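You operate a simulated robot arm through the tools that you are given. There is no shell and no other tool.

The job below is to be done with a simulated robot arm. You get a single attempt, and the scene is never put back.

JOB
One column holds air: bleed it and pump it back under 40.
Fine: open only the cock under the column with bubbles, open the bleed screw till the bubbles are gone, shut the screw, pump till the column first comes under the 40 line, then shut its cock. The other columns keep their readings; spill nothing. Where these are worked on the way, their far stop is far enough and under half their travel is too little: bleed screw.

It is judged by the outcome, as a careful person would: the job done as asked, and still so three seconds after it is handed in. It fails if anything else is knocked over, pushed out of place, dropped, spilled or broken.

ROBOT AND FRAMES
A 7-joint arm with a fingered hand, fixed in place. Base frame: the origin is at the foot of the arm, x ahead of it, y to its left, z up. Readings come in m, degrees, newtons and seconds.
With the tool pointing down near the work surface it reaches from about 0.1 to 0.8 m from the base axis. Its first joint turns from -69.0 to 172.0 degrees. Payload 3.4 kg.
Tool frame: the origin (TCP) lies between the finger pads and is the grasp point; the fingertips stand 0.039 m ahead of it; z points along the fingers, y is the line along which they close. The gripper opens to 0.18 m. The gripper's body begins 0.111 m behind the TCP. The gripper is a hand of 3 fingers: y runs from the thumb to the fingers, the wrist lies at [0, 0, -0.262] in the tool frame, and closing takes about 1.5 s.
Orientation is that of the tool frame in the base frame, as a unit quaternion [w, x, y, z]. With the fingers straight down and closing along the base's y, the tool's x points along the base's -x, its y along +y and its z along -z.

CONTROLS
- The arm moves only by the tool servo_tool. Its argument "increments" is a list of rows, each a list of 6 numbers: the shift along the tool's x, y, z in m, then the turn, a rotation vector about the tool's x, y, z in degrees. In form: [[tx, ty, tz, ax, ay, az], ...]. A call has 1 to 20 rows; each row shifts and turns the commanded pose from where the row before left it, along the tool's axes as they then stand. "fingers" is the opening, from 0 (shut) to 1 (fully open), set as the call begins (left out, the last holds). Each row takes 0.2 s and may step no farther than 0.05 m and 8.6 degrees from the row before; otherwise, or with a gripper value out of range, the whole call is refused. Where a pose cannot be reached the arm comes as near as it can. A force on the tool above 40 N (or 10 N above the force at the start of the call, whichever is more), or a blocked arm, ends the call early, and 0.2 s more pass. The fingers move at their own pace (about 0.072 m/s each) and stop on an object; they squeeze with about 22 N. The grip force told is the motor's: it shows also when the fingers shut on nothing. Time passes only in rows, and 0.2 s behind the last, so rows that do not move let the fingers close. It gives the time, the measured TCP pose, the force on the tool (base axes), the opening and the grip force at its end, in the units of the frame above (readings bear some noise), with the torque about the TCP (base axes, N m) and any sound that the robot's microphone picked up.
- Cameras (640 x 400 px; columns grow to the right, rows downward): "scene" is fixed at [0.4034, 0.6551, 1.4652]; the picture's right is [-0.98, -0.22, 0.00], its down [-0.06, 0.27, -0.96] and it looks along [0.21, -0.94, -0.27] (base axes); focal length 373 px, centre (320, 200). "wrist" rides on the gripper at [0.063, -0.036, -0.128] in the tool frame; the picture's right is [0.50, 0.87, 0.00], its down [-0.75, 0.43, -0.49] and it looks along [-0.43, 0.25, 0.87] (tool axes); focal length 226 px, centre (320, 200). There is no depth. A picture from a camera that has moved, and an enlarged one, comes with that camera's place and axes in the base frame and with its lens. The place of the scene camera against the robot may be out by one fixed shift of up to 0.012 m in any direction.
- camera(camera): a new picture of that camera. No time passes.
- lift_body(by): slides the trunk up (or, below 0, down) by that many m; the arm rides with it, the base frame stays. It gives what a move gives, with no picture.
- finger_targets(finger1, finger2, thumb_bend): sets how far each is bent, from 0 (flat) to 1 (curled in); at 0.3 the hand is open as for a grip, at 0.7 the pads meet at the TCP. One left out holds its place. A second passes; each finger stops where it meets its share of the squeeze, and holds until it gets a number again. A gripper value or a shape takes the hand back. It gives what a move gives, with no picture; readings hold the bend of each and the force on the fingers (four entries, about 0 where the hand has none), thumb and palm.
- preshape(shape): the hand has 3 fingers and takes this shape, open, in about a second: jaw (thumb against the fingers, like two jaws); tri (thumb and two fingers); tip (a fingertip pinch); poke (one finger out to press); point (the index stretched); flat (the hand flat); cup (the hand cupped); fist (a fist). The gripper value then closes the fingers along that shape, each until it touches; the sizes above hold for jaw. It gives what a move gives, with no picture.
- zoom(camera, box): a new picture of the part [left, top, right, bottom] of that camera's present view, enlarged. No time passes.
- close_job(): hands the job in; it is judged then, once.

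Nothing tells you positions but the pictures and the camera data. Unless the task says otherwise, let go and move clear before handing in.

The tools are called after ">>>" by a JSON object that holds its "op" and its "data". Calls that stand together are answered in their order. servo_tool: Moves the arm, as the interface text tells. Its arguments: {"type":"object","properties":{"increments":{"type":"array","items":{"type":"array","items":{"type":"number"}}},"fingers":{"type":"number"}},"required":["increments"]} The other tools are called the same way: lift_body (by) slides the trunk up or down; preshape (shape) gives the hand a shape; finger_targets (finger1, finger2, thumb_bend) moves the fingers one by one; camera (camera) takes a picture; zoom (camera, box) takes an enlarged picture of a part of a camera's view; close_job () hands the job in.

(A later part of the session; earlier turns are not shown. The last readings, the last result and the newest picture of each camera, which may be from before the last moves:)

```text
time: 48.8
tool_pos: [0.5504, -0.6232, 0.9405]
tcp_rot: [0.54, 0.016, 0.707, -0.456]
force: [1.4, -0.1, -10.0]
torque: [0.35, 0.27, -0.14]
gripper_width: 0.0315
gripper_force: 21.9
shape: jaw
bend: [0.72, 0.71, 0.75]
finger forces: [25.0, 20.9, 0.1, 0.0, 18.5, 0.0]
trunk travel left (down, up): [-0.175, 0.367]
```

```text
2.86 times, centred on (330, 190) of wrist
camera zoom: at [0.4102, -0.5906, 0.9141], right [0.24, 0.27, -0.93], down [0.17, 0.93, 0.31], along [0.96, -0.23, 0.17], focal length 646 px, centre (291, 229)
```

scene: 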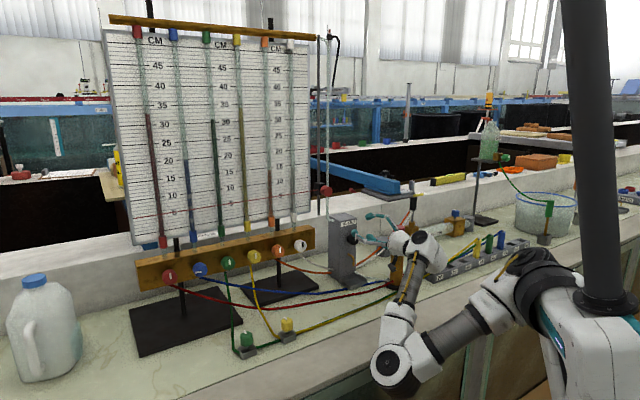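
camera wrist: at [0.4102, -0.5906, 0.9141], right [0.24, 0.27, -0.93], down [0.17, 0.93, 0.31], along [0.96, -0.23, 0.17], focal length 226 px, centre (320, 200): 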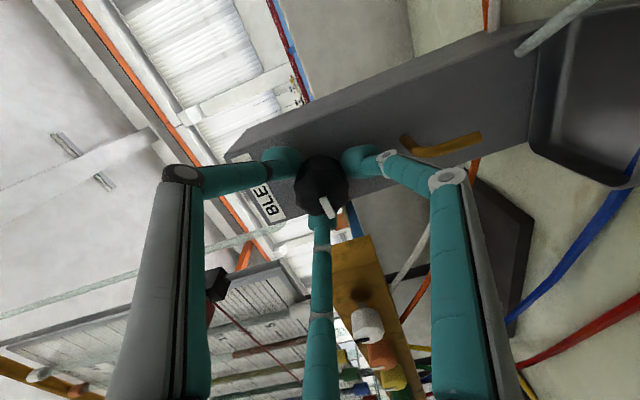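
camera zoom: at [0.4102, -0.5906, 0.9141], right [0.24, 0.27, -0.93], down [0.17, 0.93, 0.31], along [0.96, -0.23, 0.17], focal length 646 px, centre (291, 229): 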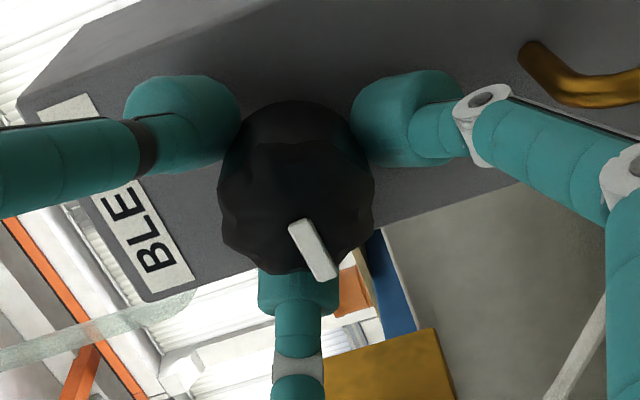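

Bubbles are still there but fading. I'll continue opening slightly while easing the small vertical load, then look again after a short time.

>>> {"op": "servo_tool", "data": {"increments": [[0.0006, 0.0005, 0, 0, 0, -6], [0.0006, 0.0005, 0, 0, 0, -6]]}}

>>> {"op": "zoom", "data": {"camera": "scene", "box": [160, 120, 230, 250]}}

>>> {"op": "zoom", "data": {"camera": "wrist", "box": [260, 120, 400, 260]}}

>>> {"op": "zoom", "data": {"camera": "scene", "box": [110, 30, 310, 150]}}

```text
time: 49.4
tool_pos: [0.5516, -0.6239, 0.9408]
tcp_rot: [0.49, -0.059, 0.704, -0.511]
force: [-0.4, -1.7, -3.8]
torque: [0.2, 0.2, -0.2]
gripper_width: 0.0325
gripper_force: 22.5
shape: jaw
bend: [0.72, 0.71, 0.74]
finger forces: [23.4, 21.1, 0.0, 0.0, 20.8, 0.1]
trunk travel left (down, up): [-0.175, 0.367]
```

```text
3.08 times, centred on (195, 185) of scene
camera zoom: at [0.4034, 0.6551, 1.4652], right [-0.98, -0.22, 0.0], down [-0.06, 0.27, -0.96], along [0.21, -0.94, -0.27], focal length 1148 px, centre (705, 246)
```

zoom: 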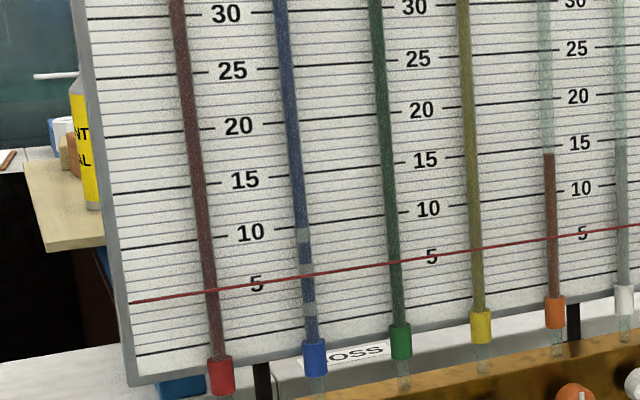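

```text
2.86 times, centred on (330, 190) of wrist
camera zoom: at [0.4078, -0.5936, 0.9274], right [0.1, 0.12, -0.99], down [0.2, 0.97, 0.14], along [0.97, -0.21, 0.08], focal length 646 px, centre (291, 229)
```

zoom: 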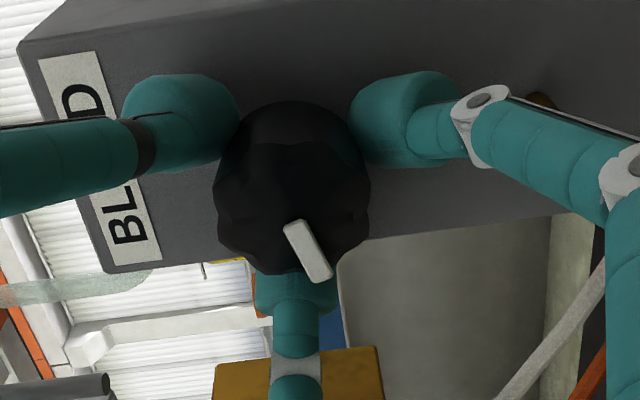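

```text
3.20 times, centred on (210, 90) of scene
camera zoom: at [0.4034, 0.6551, 1.4652], right [-0.98, -0.22, 0.0], down [-0.06, 0.27, -0.96], along [0.21, -0.94, -0.27], focal length 1194 px, centre (672, 552)
```

zoom: 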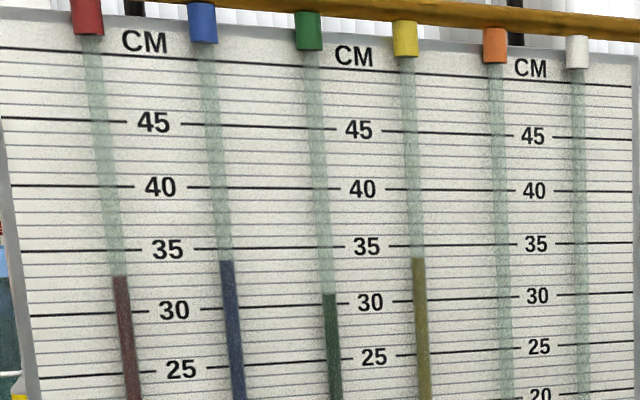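

The column is at about 34 and still rising, with the gaps fainter. I'll let a brief moment pass and look again.

>>> {"op": "servo_tool", "data": {"increments": [[0, 0, 0, 0, 0, -5], [0, 0, 0, 0, 0, -5]]}}

>>> {"op": "zoom", "data": {"camera": "scene", "box": [160, 120, 230, 250]}}

>>> {"op": "zoom", "data": {"camera": "wrist", "box": [260, 120, 400, 260]}}

>>> {"op": "zoom", "data": {"camera": "scene", "box": [110, 30, 310, 150]}}

```text
time: 50.0
tool_pos: [0.5504, -0.6229, 0.9392]
tcp_rot: [0.443, -0.119, 0.696, -0.552]
force: [2.9, -3.0, -2.5]
torque: [0.18, 0.11, -0.19]
gripper_width: 0.0321
gripper_force: 21.3
shape: jaw
bend: [0.72, 0.71, 0.74]
finger forces: [22.7, 21.2, 0.0, 0.0, 21.1, 0.1]
trunk travel left (down, up): [-0.175, 0.367]
```

```text
3.08 times, centred on (195, 185) of scene
camera zoom: at [0.4034, 0.6551, 1.4652], right [-0.98, -0.22, 0.0], down [-0.06, 0.27, -0.96], along [0.21, -0.94, -0.27], focal length 1148 px, centre (705, 246)
```

zoom: 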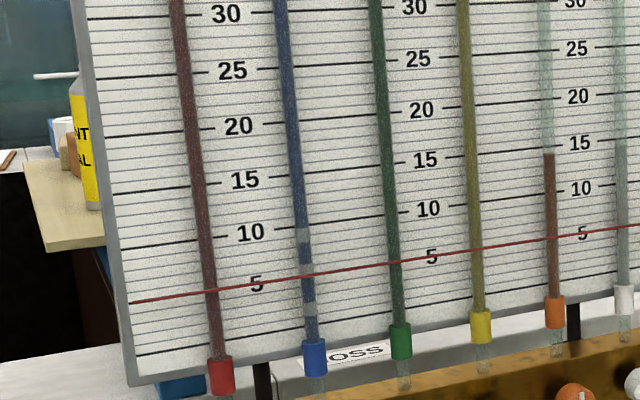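

```text
2.86 times, centred on (330, 190) of wrist
camera zoom: at [0.407, -0.5942, 0.9397], right [-0.01, -0.01, -1.0], down [0.21, 0.98, -0.02], along [0.98, -0.21, -0.01], focal length 646 px, centre (291, 229)
```

zoom: 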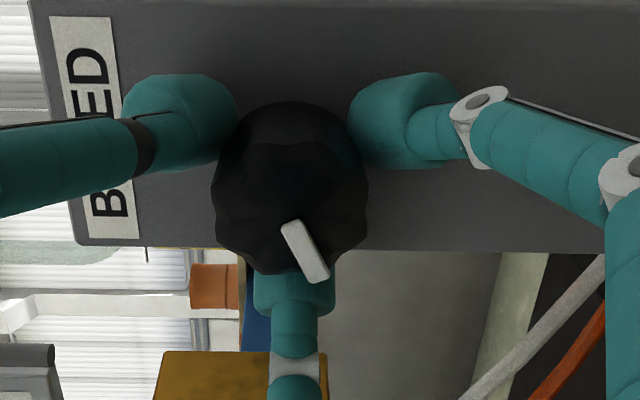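

```text
3.20 times, centred on (210, 90) of scene
camera zoom: at [0.4034, 0.6551, 1.4652], right [-0.98, -0.22, 0.0], down [-0.06, 0.27, -0.96], along [0.21, -0.94, -0.27], focal length 1194 px, centre (672, 552)
```

zoom: 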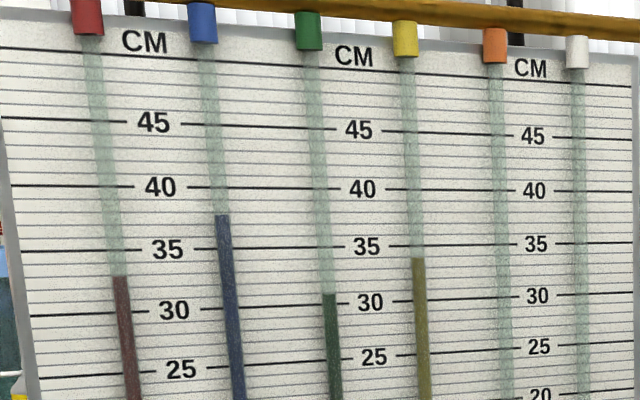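

The column is at about 38 and small gaps remain. I'll let one more short moment pass.

>>> {"op": "servo_tool", "data": {"increments": [[0, 0, 0, 0, 0, -5]]}}

>>> {"op": "zoom", "data": {"camera": "scene", "box": [180, 180, 220, 250]}}

>>> {"op": "zoom", "data": {"camera": "scene", "box": [110, 30, 310, 150]}}

```text
time: 50.4
tool_pos: [0.5505, -0.6235, 0.9402]
tcp_rot: [0.418, -0.15, 0.692, -0.57]
force: [1.4, -2.6, -2.0]
torque: [0.16, 0.17, -0.23]
gripper_width: 0.0321
gripper_force: 22.3
shape: jaw
bend: [0.72, 0.71, 0.74]
finger forces: [22.8, 21.1, 0.1, 0.0, 21.1, 0.0]
trunk travel left (down, up): [-0.175, 0.367]
```

```text
5.71 times, centred on (200, 215) of scene
camera zoom: at [0.4034, 0.6551, 1.4652], right [-0.98, -0.22, 0.0], down [-0.06, 0.27, -0.96], along [0.21, -0.94, -0.27], focal length 2132 px, centre (1006, 114)
```

zoom: 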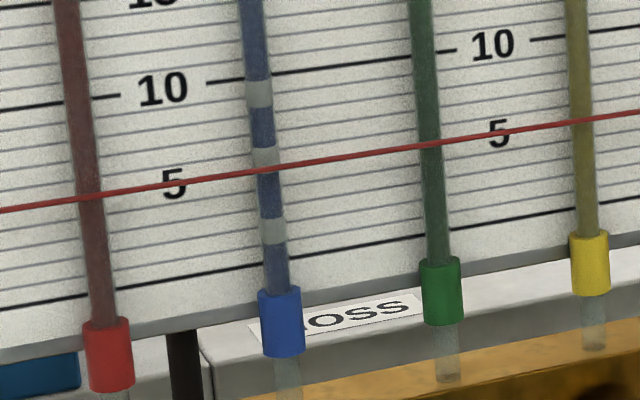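

```text
3.20 times, centred on (210, 90) of scene
camera zoom: at [0.4034, 0.6551, 1.4652], right [-0.98, -0.22, 0.0], down [-0.06, 0.27, -0.96], along [0.21, -0.94, -0.27], focal length 1194 px, centre (672, 552)
```

zoom: 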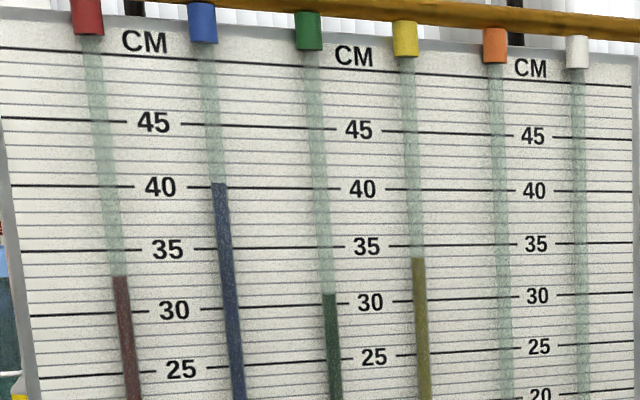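

Three small bubbles remain and the column is at about 40. I'll continue in the shortest step and look again.

>>> {"op": "servo_tool", "data": {"increments": [[0, 0, 0, 0, 0, -5]]}}

>>> {"op": "zoom", "data": {"camera": "scene", "box": [180, 180, 220, 250]}}

>>> {"op": "zoom", "data": {"camera": "scene", "box": [110, 30, 310, 150]}}

```text
time: 50.8
tool_pos: [0.551, -0.6246, 0.939]
tcp_rot: [0.392, -0.179, 0.685, -0.588]
force: [0.7, -4.4, -3.7]
torque: [0.26, 0.09, -0.21]
gripper_width: 0.032
gripper_force: 21.5
shape: jaw
bend: [0.72, 0.71, 0.74]
finger forces: [21.2, 22.7, 0.1, 0.1, 21.1, 0.0]
trunk travel left (down, up): [-0.175, 0.367]
```

```text
5.71 times, centred on (200, 215) of scene
camera zoom: at [0.4034, 0.6551, 1.4652], right [-0.98, -0.22, 0.0], down [-0.06, 0.27, -0.96], along [0.21, -0.94, -0.27], focal length 2132 px, centre (1006, 114)
```

zoom: 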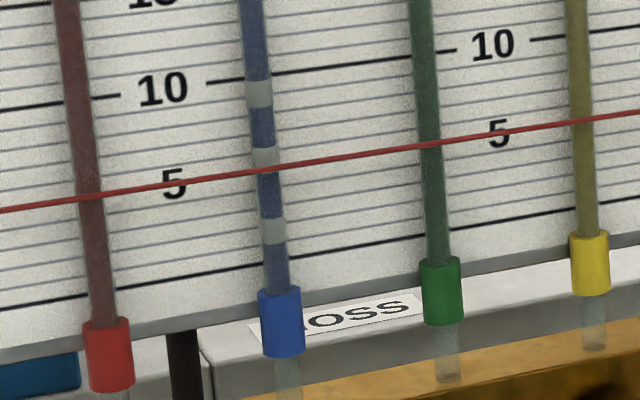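

```text
3.20 times, centred on (210, 90) of scene
camera zoom: at [0.4034, 0.6551, 1.4652], right [-0.98, -0.22, 0.0], down [-0.06, 0.27, -0.96], along [0.21, -0.94, -0.27], focal length 1194 px, centre (672, 552)
```

zoom: 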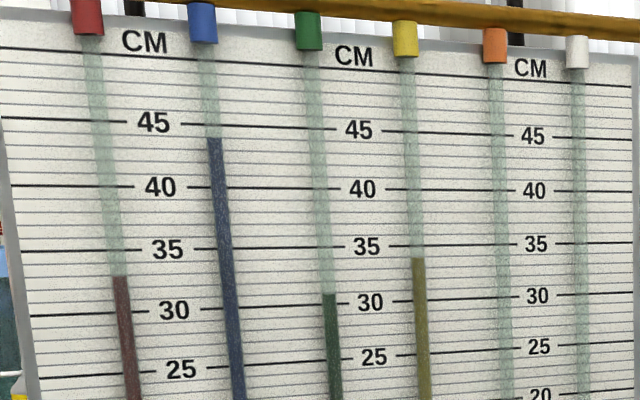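

The column is at about 44 and the bubbles are still shown. I'll hold the screw where it is for one shortest step and look again.

>>> {"op": "servo_tool", "data": {"increments": [[0, 0, 0, 0, 0, 0]]}}

>>> {"op": "zoom", "data": {"camera": "scene", "box": [180, 180, 220, 250]}}

>>> {"op": "zoom", "data": {"camera": "scene", "box": [110, 30, 310, 150]}}

>>> {"op": "zoom", "data": {"camera": "scene", "box": [310, 190, 470, 300]}}

>>> {"op": "zoom", "data": {"camera": "wrist", "box": [260, 120, 400, 260]}}

```text
time: 51.2
tool_pos: [0.5494, -0.6234, 0.9393]
tcp_rot: [0.393, -0.18, 0.684, -0.588]
force: [0.6, -4.8, -3.0]
torque: [0.29, 0.07, -0.23]
gripper_width: 0.0323
gripper_force: 21.6
shape: jaw
bend: [0.72, 0.71, 0.74]
finger forces: [21.4, 22.4, 0.0, 0.0, 20.8, 0.1]
trunk travel left (down, up): [-0.175, 0.367]
```

```text
5.71 times, centred on (200, 215) of scene
camera zoom: at [0.4034, 0.6551, 1.4652], right [-0.98, -0.22, 0.0], down [-0.06, 0.27, -0.96], along [0.21, -0.94, -0.27], focal length 2132 px, centre (1006, 114)
```

zoom: 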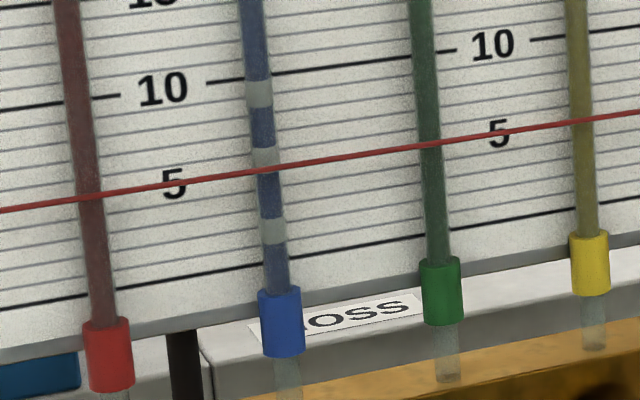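

```text
3.20 times, centred on (210, 90) of scene
camera zoom: at [0.4034, 0.6551, 1.4652], right [-0.98, -0.22, 0.0], down [-0.06, 0.27, -0.96], along [0.21, -0.94, -0.27], focal length 1194 px, centre (672, 552)
```

zoom: 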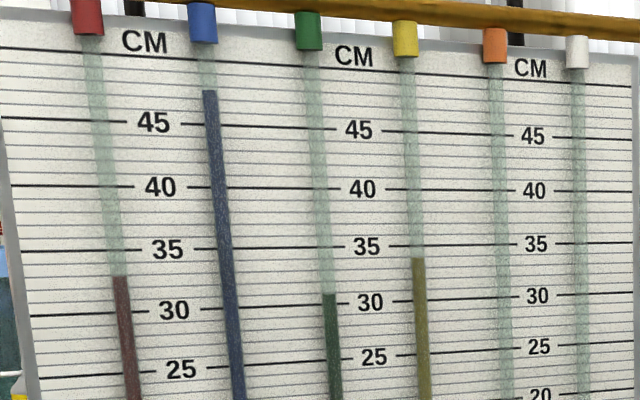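

```text
3.64 times, centred on (390, 245) of scene
camera zoom: at [0.4034, 0.6551, 1.4652], right [-0.98, -0.22, 0.0], down [-0.06, 0.27, -0.96], along [0.21, -0.94, -0.27], focal length 1356 px, centre (66, 36)
```

zoom: 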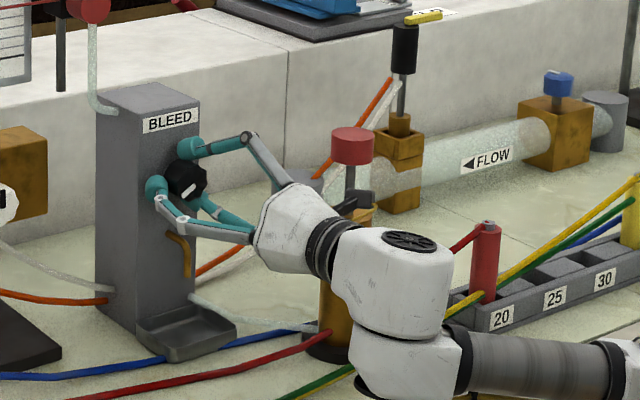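

```text
2.86 times, centred on (330, 190) of wrist
camera zoom: at [0.4075, -0.5935, 0.9522], right [-0.13, -0.14, -0.98], down [0.2, 0.97, -0.16], along [0.97, -0.22, -0.09], focal length 646 px, centre (291, 229)
```

zoom: 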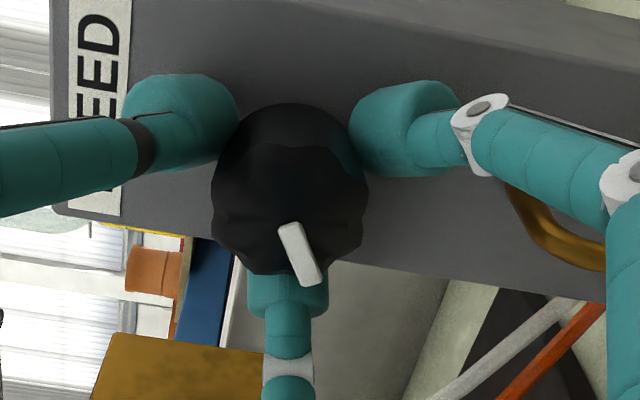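

The column is near 47.5 with bubbles still present; shutting now would leave the air in. I'll continue one short step with a bit more opening and check closely.

>>> {"op": "servo_tool", "data": {"increments": [[0, 0, 0, 0, 0, -6]]}}

>>> {"op": "zoom", "data": {"camera": "scene", "box": [180, 180, 220, 250]}}

>>> {"op": "zoom", "data": {"camera": "scene", "box": [110, 10, 310, 130]}}

```text
time: 51.6
tool_pos: [0.5485, -0.6245, 0.9395]
tcp_rot: [0.362, -0.215, 0.673, -0.608]
force: [-3.9, -6.2, -4.4]
torque: [0.35, 0.03, -0.29]
gripper_width: 0.0322
gripper_force: 21.7
shape: jaw
bend: [0.72, 0.71, 0.74]
finger forces: [20.7, 23.9, 0.0, 0.0, 21.3, 0.1]
trunk travel left (down, up): [-0.175, 0.367]
```

```text
5.71 times, centred on (200, 215) of scene
camera zoom: at [0.4034, 0.6551, 1.4652], right [-0.98, -0.22, 0.0], down [-0.06, 0.27, -0.96], along [0.21, -0.94, -0.27], focal length 2132 px, centre (1006, 114)
```

zoom: 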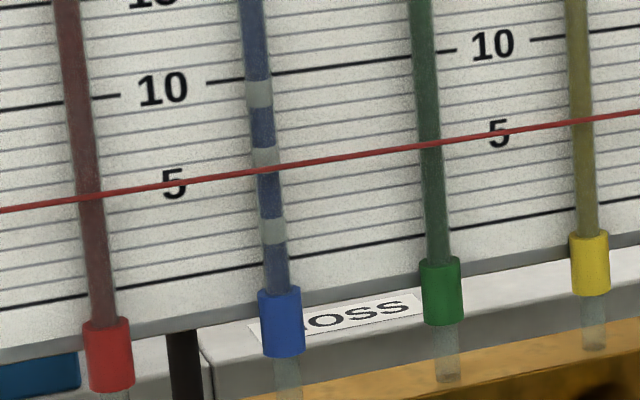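

```text
3.20 times, centred on (210, 70) of scene
camera zoom: at [0.4034, 0.6551, 1.4652], right [-0.98, -0.22, 0.0], down [-0.06, 0.27, -0.96], along [0.21, -0.94, -0.27], focal length 1194 px, centre (672, 616)
```

zoom: 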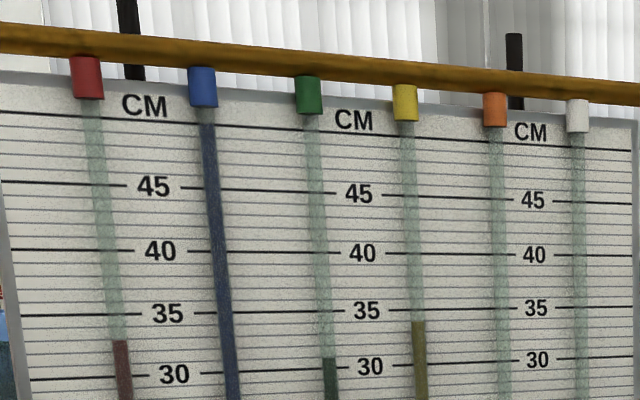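

The column has reached the top of its scale and the torque hints the screw is near its far stop. I'll look at the whole scene and the box for any overflow before going on.

>>> {"op": "camera", "data": {"camera": "scene"}}

>>> {"op": "zoom", "data": {"camera": "scene", "box": [310, 190, 410, 300]}}

>>> {"op": "zoom", "data": {"camera": "wrist", "box": [260, 120, 400, 260]}}

```text
taken
```

scene: 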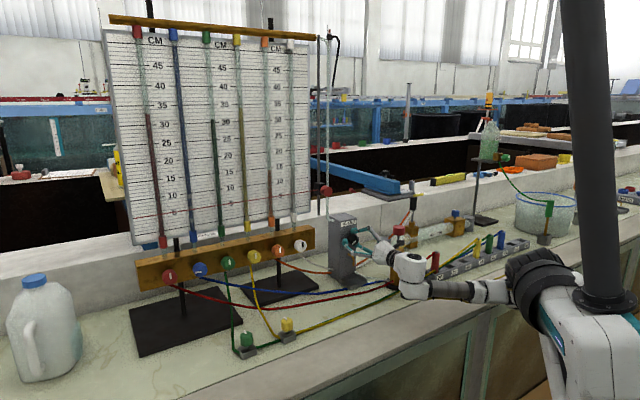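

```text
3.64 times, centred on (360, 245) of scene
camera zoom: at [0.4034, 0.6551, 1.4652], right [-0.98, -0.22, 0.0], down [-0.06, 0.27, -0.96], along [0.21, -0.94, -0.27], focal length 1356 px, centre (174, 36)
```

zoom: 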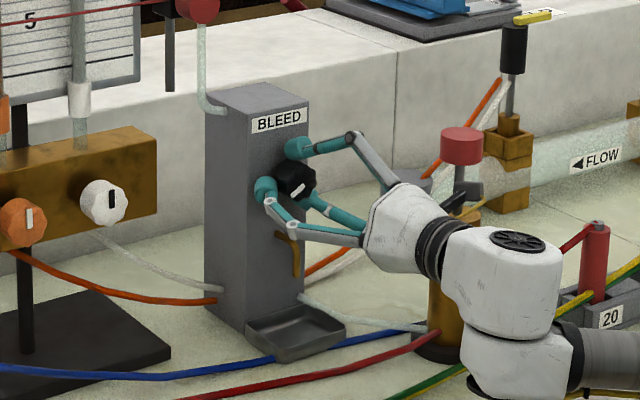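

```text
2.86 times, centred on (330, 190) of wrist
camera zoom: at [0.4084, -0.5928, 0.9594], right [-0.19, -0.22, -0.96], down [0.18, 0.95, -0.25], along [0.96, -0.23, -0.14], focal length 646 px, centre (291, 229)
```

zoom: 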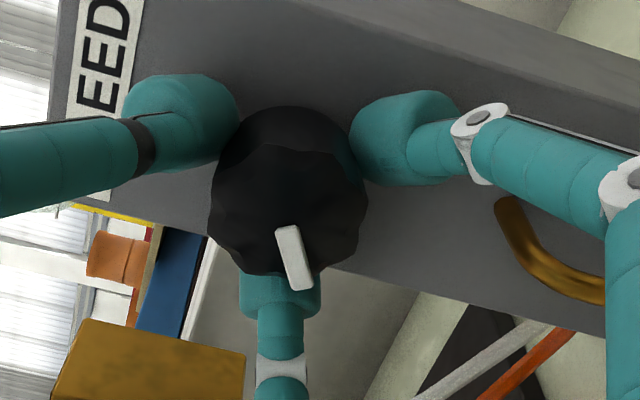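

Nothing is spilled, and the pointer shows the screw about two-thirds round. I'll wait one short step and look at the bubbles again.

>>> {"op": "servo_tool", "data": {"increments": [[0, 0, 0, 0, 0, 0]]}}

>>> {"op": "zoom", "data": {"camera": "scene", "box": [180, 180, 220, 250]}}

>>> {"op": "zoom", "data": {"camera": "scene", "box": [110, 10, 310, 130]}}

>>> {"op": "zoom", "data": {"camera": "scene", "box": [310, 190, 410, 300]}}

```text
time: 52.0
tool_pos: [0.5502, -0.6251, 0.9395]
tcp_rot: [0.361, -0.215, 0.674, -0.608]
force: [-4.3, -8.0, -4.6]
torque: [0.35, -0.01, -0.41]
gripper_width: 0.032
gripper_force: 21.7
shape: jaw
bend: [0.72, 0.71, 0.74]
finger forces: [21.2, 23.3, 0.0, 0.0, 21.3, 0.1]
trunk travel left (down, up): [-0.175, 0.367]
```

```text
5.71 times, centred on (200, 215) of scene
camera zoom: at [0.4034, 0.6551, 1.4652], right [-0.98, -0.22, 0.0], down [-0.06, 0.27, -0.96], along [0.21, -0.94, -0.27], focal length 2132 px, centre (1006, 114)
```

zoom: 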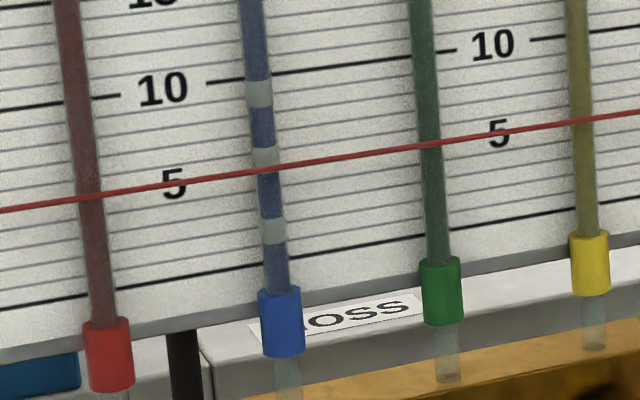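

```text
3.20 times, centred on (210, 70) of scene
camera zoom: at [0.4034, 0.6551, 1.4652], right [-0.98, -0.22, 0.0], down [-0.06, 0.27, -0.96], along [0.21, -0.94, -0.27], focal length 1194 px, centre (672, 616)
```

zoom: 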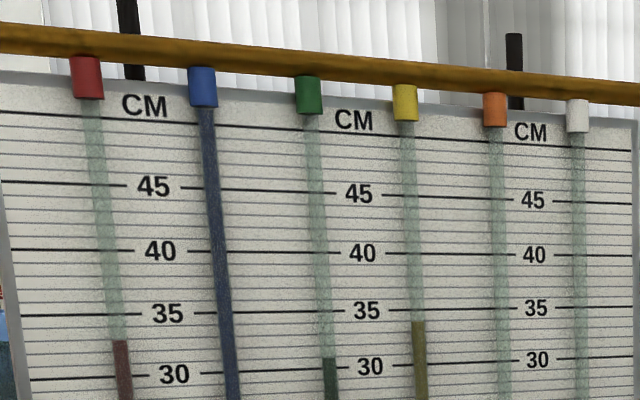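

```text
3.64 times, centred on (360, 245) of scene
camera zoom: at [0.4034, 0.6551, 1.4652], right [-0.98, -0.22, 0.0], down [-0.06, 0.27, -0.96], along [0.21, -0.94, -0.27], focal length 1356 px, centre (174, 36)
```

zoom: 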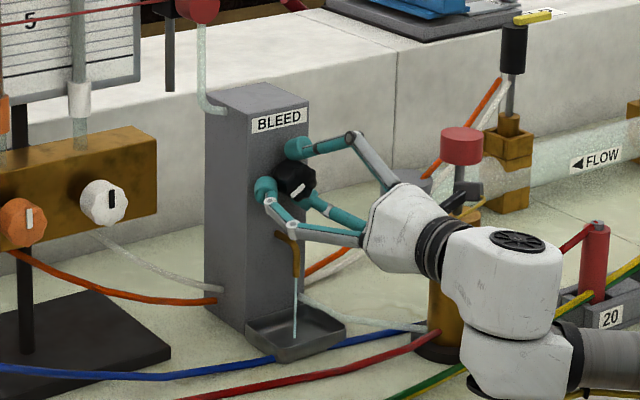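

Water now runs from the spout into the tray, so the line is purging. I'll watch in short steps for the bubbles to leave before the tray gets full.

>>> {"op": "servo_tool", "data": {"increments": [[0, 0, 0, 0, 0, 0], [0, 0, 0, 0, 0, 0]]}}

>>> {"op": "zoom", "data": {"camera": "scene", "box": [180, 180, 220, 250]}}

>>> {"op": "zoom", "data": {"camera": "scene", "box": [310, 190, 410, 300]}}

```text
time: 52.6
tool_pos: [0.55, -0.6247, 0.9399]
tcp_rot: [0.361, -0.215, 0.674, -0.608]
force: [-5.6, -9.3, -5.5]
torque: [0.33, 0.0, -0.43]
gripper_width: 0.0319
gripper_force: 21.7
shape: jaw
bend: [0.72, 0.71, 0.74]
finger forces: [21.5, 22.8, 0.0, 0.1, 21.3, 0.0]
trunk travel left (down, up): [-0.175, 0.367]
```

```text
5.71 times, centred on (200, 215) of scene
camera zoom: at [0.4034, 0.6551, 1.4652], right [-0.98, -0.22, 0.0], down [-0.06, 0.27, -0.96], along [0.21, -0.94, -0.27], focal length 2132 px, centre (1006, 114)
```

zoom: 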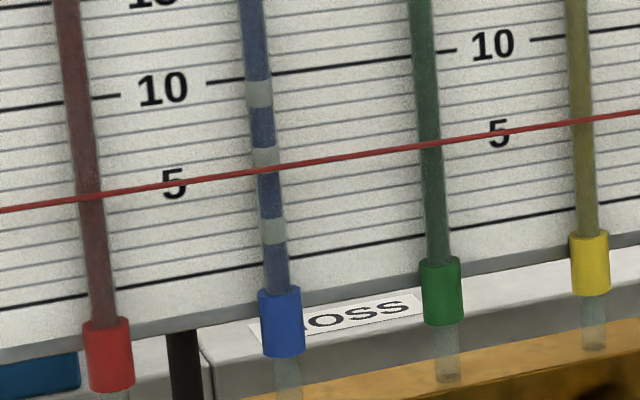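

```text
3.64 times, centred on (360, 245) of scene
camera zoom: at [0.4034, 0.6551, 1.4652], right [-0.98, -0.22, 0.0], down [-0.06, 0.27, -0.96], along [0.21, -0.94, -0.27], focal length 1356 px, centre (174, 36)
```

zoom: 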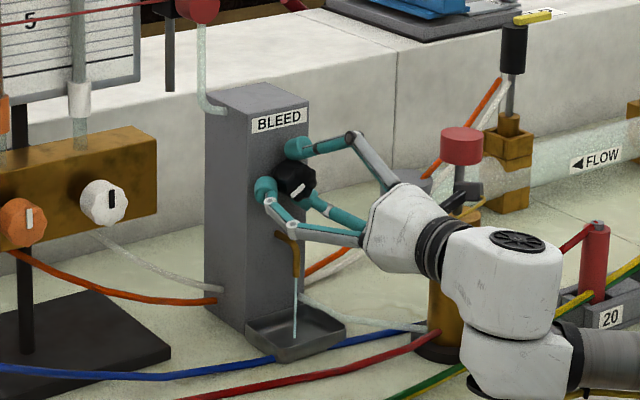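

>>> {"op": "servo_tool", "data": {"increments": [[0, 0, 0, 0, 0, 0], [0, 0, 0, 0, 0, 0]]}}

>>> {"op": "zoom", "data": {"camera": "scene", "box": [180, 180, 220, 250]}}

>>> {"op": "zoom", "data": {"camera": "scene", "box": [330, 220, 390, 300]}}

```text
time: 53.2
tool_pos: [0.5503, -0.6247, 0.9403]
tcp_rot: [0.361, -0.216, 0.674, -0.608]
force: [-6.5, -9.5, -5.3]
torque: [0.38, 0.05, -0.42]
gripper_width: 0.0318
gripper_force: 21.7
shape: jaw
bend: [0.72, 0.71, 0.74]
finger forces: [21.8, 22.4, 0.1, 0.0, 21.2, 0.1]
trunk travel left (down, up): [-0.175, 0.367]
```

```text
5.71 times, centred on (200, 215) of scene
camera zoom: at [0.4034, 0.6551, 1.4652], right [-0.98, -0.22, 0.0], down [-0.06, 0.27, -0.96], along [0.21, -0.94, -0.27], focal length 2132 px, centre (1006, 114)
```

zoom: 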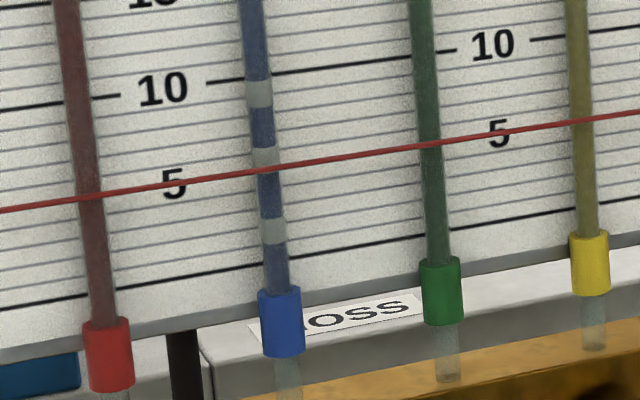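

```text
5.00 times, centred on (360, 260) of scene
camera zoom: at [0.4034, 0.6551, 1.4652], right [-0.98, -0.22, 0.0], down [-0.06, 0.27, -0.96], along [0.21, -0.94, -0.27], focal length 1865 px, centre (120, -100)
```

zoom: 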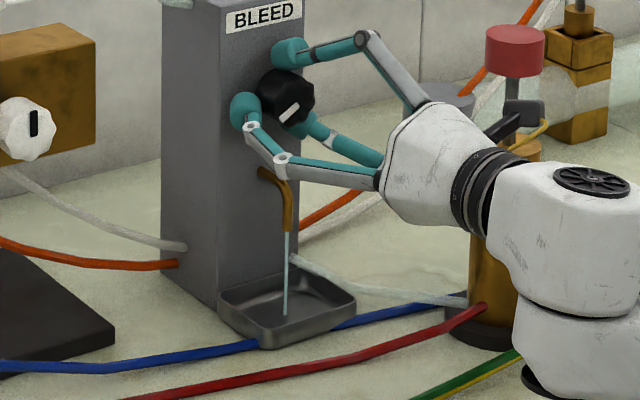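

>>> {"op": "servo_tool", "data": {"increments": [[0, 0, 0, 0, 0, 0], [0, 0, 0, 0, 0, 0]]}}

>>> {"op": "zoom", "data": {"camera": "scene", "box": [180, 180, 220, 250]}}

>>> {"op": "zoom", "data": {"camera": "scene", "box": [330, 220, 390, 300]}}

```text
time: 53.8
tool_pos: [0.5498, -0.6245, 0.9393]
tcp_rot: [0.363, -0.215, 0.673, -0.607]
force: [-5.7, -10.2, -5.9]
torque: [0.37, 0.04, -0.47]
gripper_width: 0.0317
gripper_force: 21.9
shape: jaw
bend: [0.72, 0.71, 0.74]
finger forces: [21.9, 22.3, 0.0, 0.0, 21.1, 0.0]
trunk travel left (down, up): [-0.175, 0.367]
```

```text
5.71 times, centred on (200, 215) of scene
camera zoom: at [0.4034, 0.6551, 1.4652], right [-0.98, -0.22, 0.0], down [-0.06, 0.27, -0.96], along [0.21, -0.94, -0.27], focal length 2132 px, centre (1006, 114)
```

zoom: 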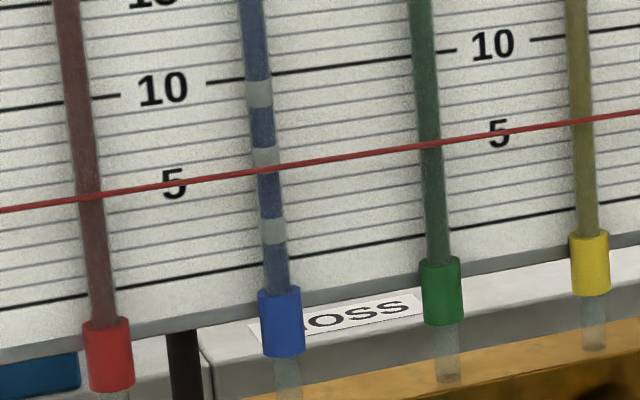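

```text
5.00 times, centred on (360, 260) of scene
camera zoom: at [0.4034, 0.6551, 1.4652], right [-0.98, -0.22, 0.0], down [-0.06, 0.27, -0.96], along [0.21, -0.94, -0.27], focal length 1865 px, centre (120, -100)
```

zoom: 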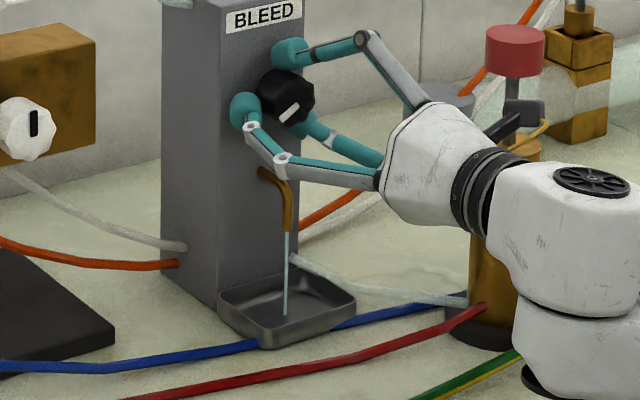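

Water is flowing but the bubbles stay, so the screw may not be open far enough yet. I'll turn it further and watch whether the pointer still follows.

>>> {"op": "servo_tool", "data": {"increments": [[0, 0, 0, 0, 0, -6], [0, 0, 0, 0, 0, -6], [0, 0, 0, 0, 0, -6]]}}

>>> {"op": "zoom", "data": {"camera": "scene", "box": [180, 180, 220, 250]}}

>>> {"op": "zoom", "data": {"camera": "scene", "box": [330, 220, 390, 300]}}

>>> {"op": "zoom", "data": {"camera": "wrist", "box": [260, 120, 400, 260]}}

```text
time: 54.6
tool_pos: [0.5507, -0.6228, 0.9406]
tcp_rot: [-0.263, 0.319, -0.631, 0.656]
force: [-2.0, -7.0, -2.4]
torque: [0.22, -0.04, -0.28]
gripper_width: 0.0303
gripper_force: 22.7
shape: jaw
bend: [0.72, 0.71, 0.75]
finger forces: [21.2, 19.5, 0.0, 0.0, 18.3, 0.0]
trunk travel left (down, up): [-0.175, 0.367]
```

```text
5.71 times, centred on (200, 215) of scene
camera zoom: at [0.4034, 0.6551, 1.4652], right [-0.98, -0.22, 0.0], down [-0.06, 0.27, -0.96], along [0.21, -0.94, -0.27], focal length 2132 px, centre (1006, 114)
```

zoom: 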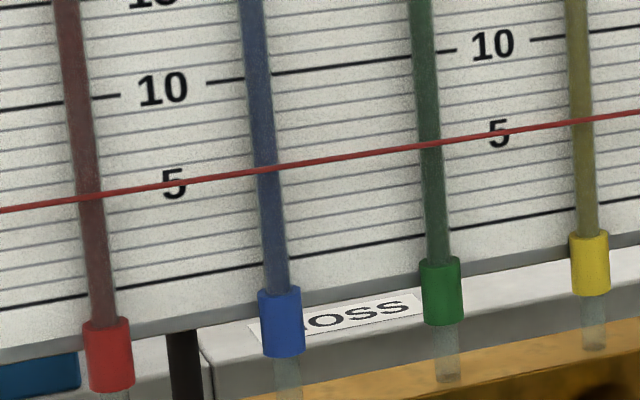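

```text
5.00 times, centred on (360, 260) of scene
camera zoom: at [0.4034, 0.6551, 1.4652], right [-0.98, -0.22, 0.0], down [-0.06, 0.27, -0.96], along [0.21, -0.94, -0.27], focal length 1865 px, centre (120, -100)
```

zoom: 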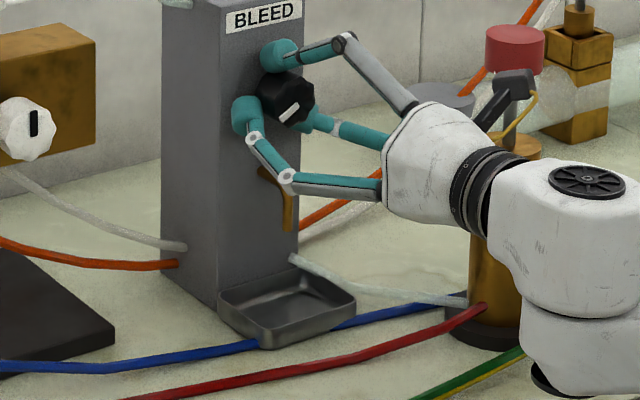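

```text
2.86 times, centred on (330, 190) of wrist
camera zoom: at [0.4159, -0.5846, 0.9807], right [-0.38, -0.43, -0.82], down [0.1, 0.86, -0.5], along [0.92, -0.27, -0.28], focal length 646 px, centre (291, 229)
```

zoom: 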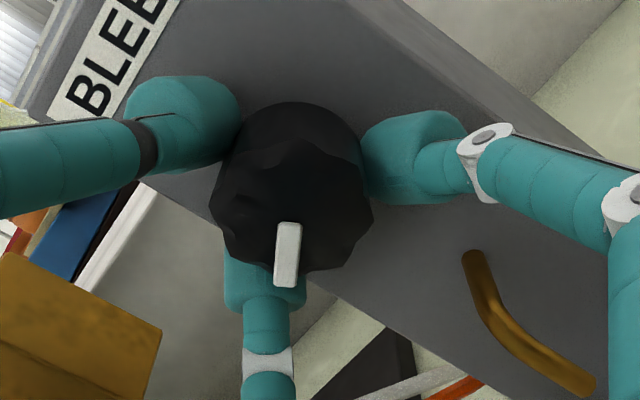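

The bubbles are gone and the stream has stopped, with the screw at its far stop. I'll turn the screw back clockwise now to shut it.

>>> {"op": "servo_tool", "data": {"increments": [[0, 0, 0, 0, 0, 8], [0, 0, 0, 0, 0, 8], [0, 0, 0, 0, 0, 8], [0, 0, 0, 0, 0, 8], [0, 0, 0, 0, 0, 8], [0, 0, 0, 0, 0, 8], [0, 0, 0, 0, 0, 8], [0, 0, 0, 0, 0, 8], [0, 0, 0, 0, 0, 8], [0, 0, 0, 0, 0, 8], [0, 0, 0, 0, 0, 8], [0, 0, 0, 0, 0, 8], [0, 0, 0, 0, 0, 8], [0, 0, 0, 0, 0, 8], [0, 0, 0, 0, 0, 8]]}}

>>> {"op": "zoom", "data": {"camera": "scene", "box": [330, 220, 390, 300]}}

>>> {"op": "zoom", "data": {"camera": "scene", "box": [110, 30, 310, 250]}}

>>> {"op": "zoom", "data": {"camera": "wrist", "box": [200, 80, 440, 260]}}

```text
time: 57.8
tool_pos: [0.5496, -0.6239, 0.9402]
tcp_rot: [0.7, 0.388, 0.591, -0.101]
force: [3.6, -6.4, 3.9]
torque: [-0.14, -0.09, -0.31]
gripper_width: 0.0303
gripper_force: 21.6
shape: jaw
bend: [0.72, 0.71, 0.74]
finger forces: [20.1, 21.0, 0.0, 0.1, 22.1, 0.1]
trunk travel left (down, up): [-0.175, 0.367]
```

```text
5.00 times, centred on (360, 260) of scene
camera zoom: at [0.4034, 0.6551, 1.4652], right [-0.98, -0.22, 0.0], down [-0.06, 0.27, -0.96], along [0.21, -0.94, -0.27], focal length 1865 px, centre (120, -100)
```

zoom: 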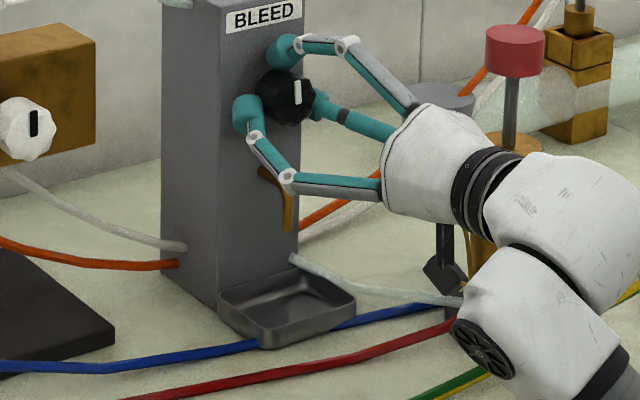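

```text
1.82 times, centred on (210, 140) of scene
camera zoom: at [0.4034, 0.6551, 1.4652], right [-0.98, -0.22, 0.0], down [-0.06, 0.27, -0.96], along [0.21, -0.94, -0.27], focal length 678 px, centre (520, 309)
```

zoom: 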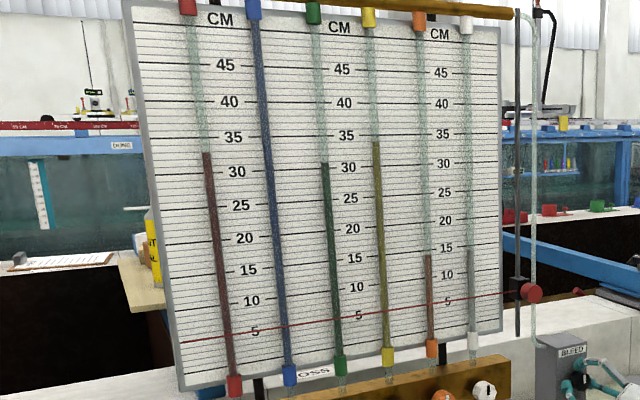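

```text
2.22 times, centred on (320, 170) of wrist
camera zoom: at [0.4502, -0.5443, 0.8673], right [0.66, 0.75, -0.08], down [-0.32, 0.38, 0.87], along [0.68, -0.55, 0.49], focal length 502 px, centre (320, 267)
```

zoom: 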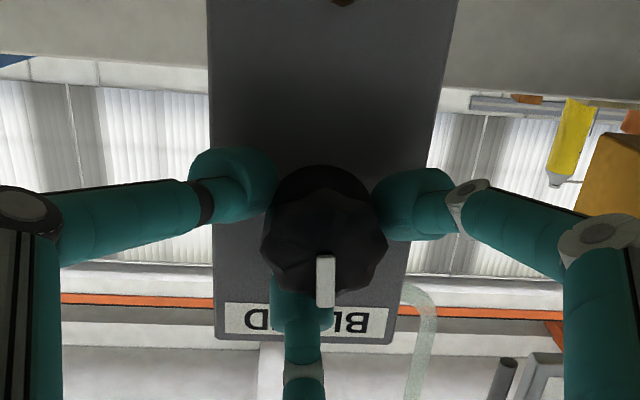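

The pointer is about upright and the column is full with no bubbles. I'll turn a little more clockwise so the screw is firmly at its shut stop.

>>> {"op": "servo_tool", "data": {"increments": [[0, 0, 0, 0, 0, 6], [0, 0, 0, 0, 0, 6], [0, 0, 0, 0, 0, 0]]}}

>>> {"op": "zoom", "data": {"camera": "scene", "box": [330, 220, 390, 300]}}

>>> {"op": "zoom", "data": {"camera": "wrist", "box": [200, 80, 440, 260]}}

```text
time: 58.6
tool_pos: [0.5498, -0.6236, 0.9421]
tcp_rot: [0.707, 0.448, 0.547, -0.028]
force: [0.6, -7.2, 5.0]
torque: [-0.25, 0.04, -0.27]
gripper_width: 0.0307
gripper_force: 21.4
shape: jaw
bend: [0.71, 0.71, 0.74]
finger forces: [22.0, 20.0, 0.0, 0.1, 23.3, 0.1]
trunk travel left (down, up): [-0.175, 0.367]
```

```text
5.00 times, centred on (360, 260) of scene
camera zoom: at [0.4034, 0.6551, 1.4652], right [-0.98, -0.22, 0.0], down [-0.06, 0.27, -0.96], along [0.21, -0.94, -0.27], focal length 1865 px, centre (120, -100)
```

zoom: 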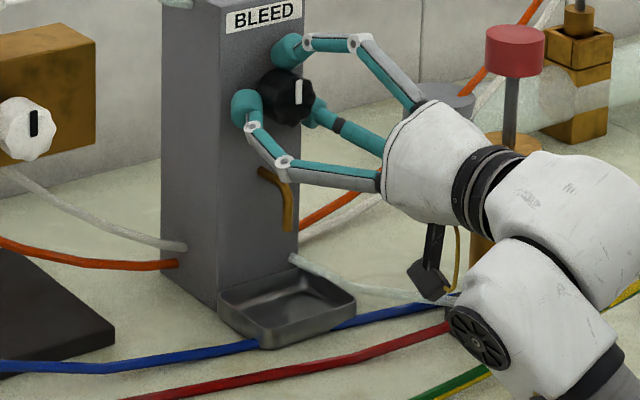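

```text
2.22 times, centred on (320, 170) of wrist
camera zoom: at [0.4599, -0.5332, 0.8685], right [0.66, 0.74, 0.12], down [-0.44, 0.25, 0.86], along [0.61, -0.62, 0.49], focal length 502 px, centre (320, 267)
```

zoom: 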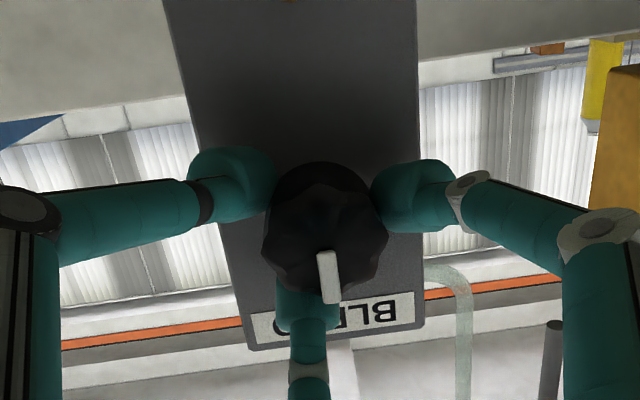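

The screw is shut: the bar is upright and did not follow the last turn. I'll let go and back straight out.

>>> {"op": "servo_tool", "data": {"increments": [[0, 0, 0, 0, 0, 0], [0, 0, 0, 0, 0, 0], [0, 0, 0, 0, 0, 0], [0, 0, -0.02, 0, 0, 0], [0, 0, -0.025, 0, 0, 0], [0, 0, -0.025, 0, 0, 0], [0, 0, -0.02, 0, 0, 0], [0, 0, 0, 0, 0, 0]], "fingers": 0.35}}

>>> {"op": "camera", "data": {"camera": "scene"}}

>>> {"op": "zoom", "data": {"camera": "scene", "box": [310, 190, 410, 300]}}

>>> {"op": "camera", "data": {"camera": "wrist"}}

```text
time: 60.4
tool_pos: [0.4837, -0.5648, 0.9396]
tcp_rot: [0.706, 0.449, 0.547, -0.028]
force: [0.2, -0.2, -0.1]
torque: [-0.02, -0.02, -0.04]
gripper_width: 0.0625
gripper_force: 0.1
shape: jaw
bend: [0.72, 0.72, 0.74]
finger forces: [0.0, 0.0, 0.0, 0.0, 0.0, 0.0]
trunk travel left (down, up): [-0.175, 0.367]
```

```text
taken
```

scene: 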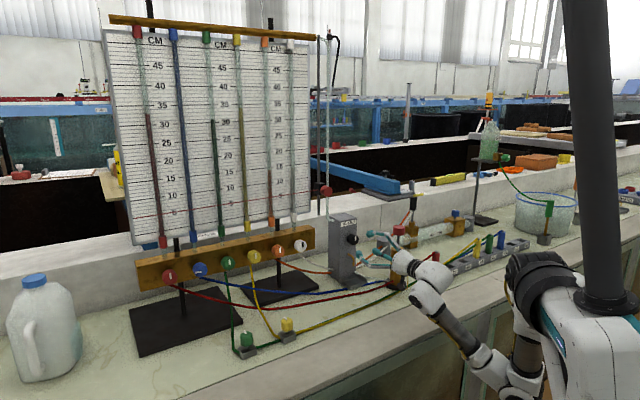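

```text
3.64 times, centred on (360, 245) of scene
camera zoom: at [0.4034, 0.6551, 1.4652], right [-0.98, -0.22, 0.0], down [-0.06, 0.27, -0.96], along [0.21, -0.94, -0.27], focal length 1356 px, centre (174, 36)
```

zoom: 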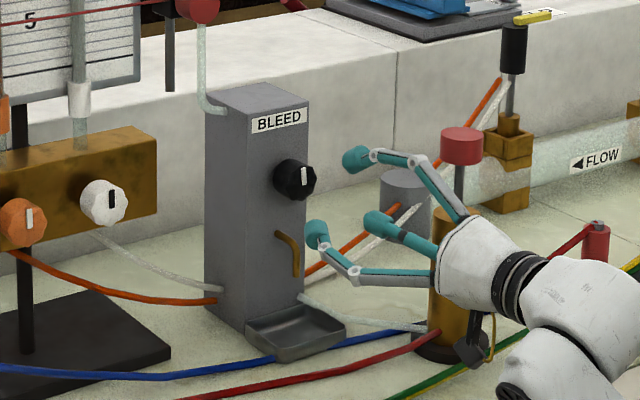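

```text
taken
camera wrist: at [0.3933, -0.4743, 0.8665], right [0.66, 0.74, 0.12], down [-0.44, 0.25, 0.86], along [0.61, -0.62, 0.49], focal length 226 px, centre (320, 200)
```

wrist: 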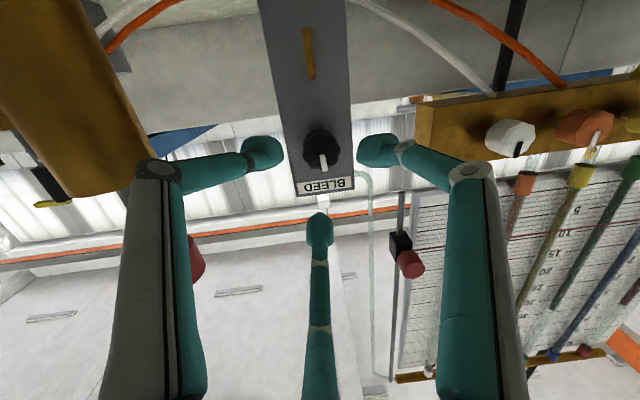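

The screw is shut with its pointer upright, and the column is full and free of bubbles. Now I'll rise and turn the hand to point down for the pump at about (0.40, -0.665, top 1.0).

>>> {"op": "servo_tool", "data": {"increments": [[-0.032, 0.0241, -0.01, 0, 0, 0], [-0.032, 0.0241, -0.01, 0, 0, 0], [-0.032, 0.0241, 0, 0, 0, 0], [-0.032, 0.0241, 0, 0, 0, 0], [-0.016, 0.012, 0, 0, 0, 0], [0, 0, 0, 5.05, 6.7, 0], [0, 0, 0, 5.05, 6.7, 0], [0, 0, 0, 5.05, 6.7, 0], [0, 0, 0, 5.05, 6.7, 0], [0, 0, 0, 5.05, 6.7, 0], [0, 0, 0, 5.05, 6.7, 0], [0, 0, 0, 5.05, 6.7, 0], [0, 0, 0, 0, 0, 0]]}}

>>> {"op": "camera", "data": {"camera": "wrist"}}

>>> {"op": "camera", "data": {"camera": "scene"}}

```text
time: 63.2
tool_pos: [0.4753, -0.5559, 0.9986]
tcp_rot: [0.707, 0.447, 0.547, -0.026]
force: [0.5, 0.2, -0.8]
torque: [-0.01, -0.03, -0.02]
gripper_width: 0.063
gripper_force: 0.0
shape: jaw
bend: [0.72, 0.72, 0.74]
finger forces: [0.1, 0.0, 0.1, 0.1, 0.0, 0.1]
out of reach, approached as far as the arm can: row 2, 3, 4, 5, 6, 7, 8, 9, 10, 11, 12
trunk travel left (down, up): [-0.175, 0.367]
```

```text
taken
camera wrist: at [0.3861, -0.4667, 0.9256], right [0.66, 0.74, 0.12], down [-0.44, 0.25, 0.86], along [0.61, -0.62, 0.49], focal length 226 px, centre (320, 200)
```

wrist: 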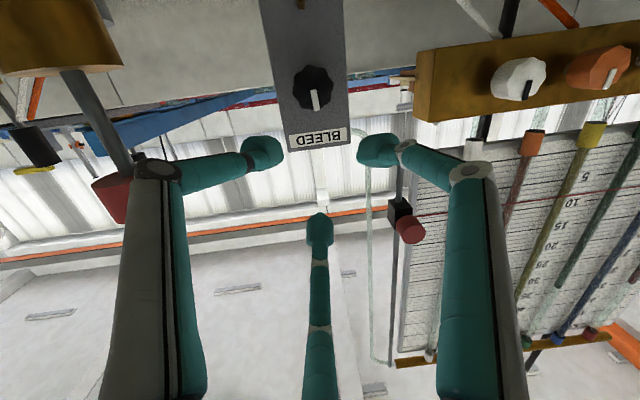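

```text
taken
```

scene: 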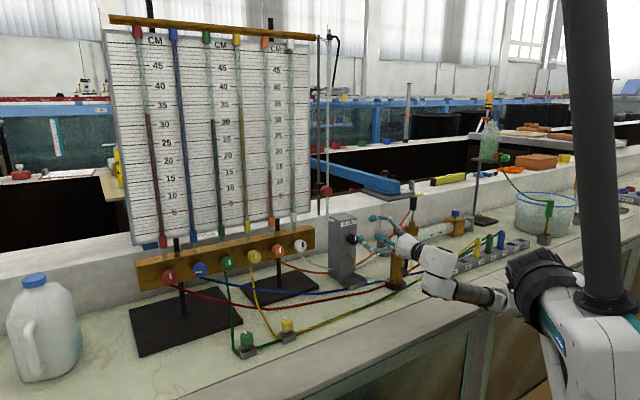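

The arm is near a joint limit in this posture and could not rise. I'll roll the hand back in place, which changes the elbow posture, and then try again.

>>> {"op": "servo_tool", "data": {"increments": [[0, 0, 0, 0, 0, -8], [0, 0, 0, 0, 0, -8], [0, 0, 0, 0, 0, -8], [0, 0, 0, 0, 0, -8], [0, 0, 0, 0, 0, -8], [0, 0, 0, 0, 0, 0]]}}

>>> {"op": "camera", "data": {"camera": "scene"}}

```text
time: 64.6
tool_pos: [0.4767, -0.5549, 0.9995]
tcp_rot: [0.655, 0.233, 0.667, -0.268]
force: [-1.1, -0.5, 0.9]
torque: [0.02, 0.01, 0.04]
gripper_width: 0.0627
gripper_force: 0.1
shape: jaw
bend: [0.72, 0.72, 0.74]
finger forces: [0.0, 0.0, 0.1, 0.0, 0.0, 0.1]
trunk travel left (down, up): [-0.175, 0.367]
```

```text
taken
```

scene: 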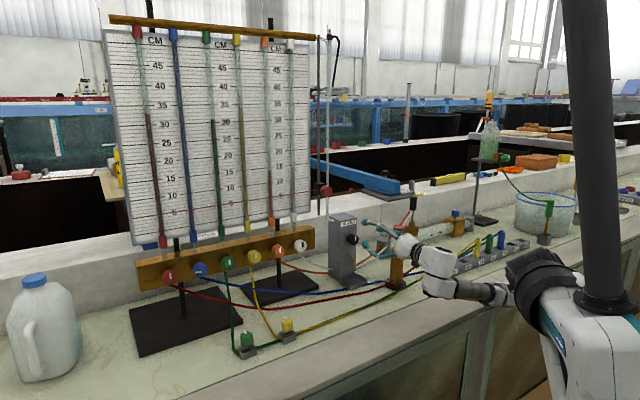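

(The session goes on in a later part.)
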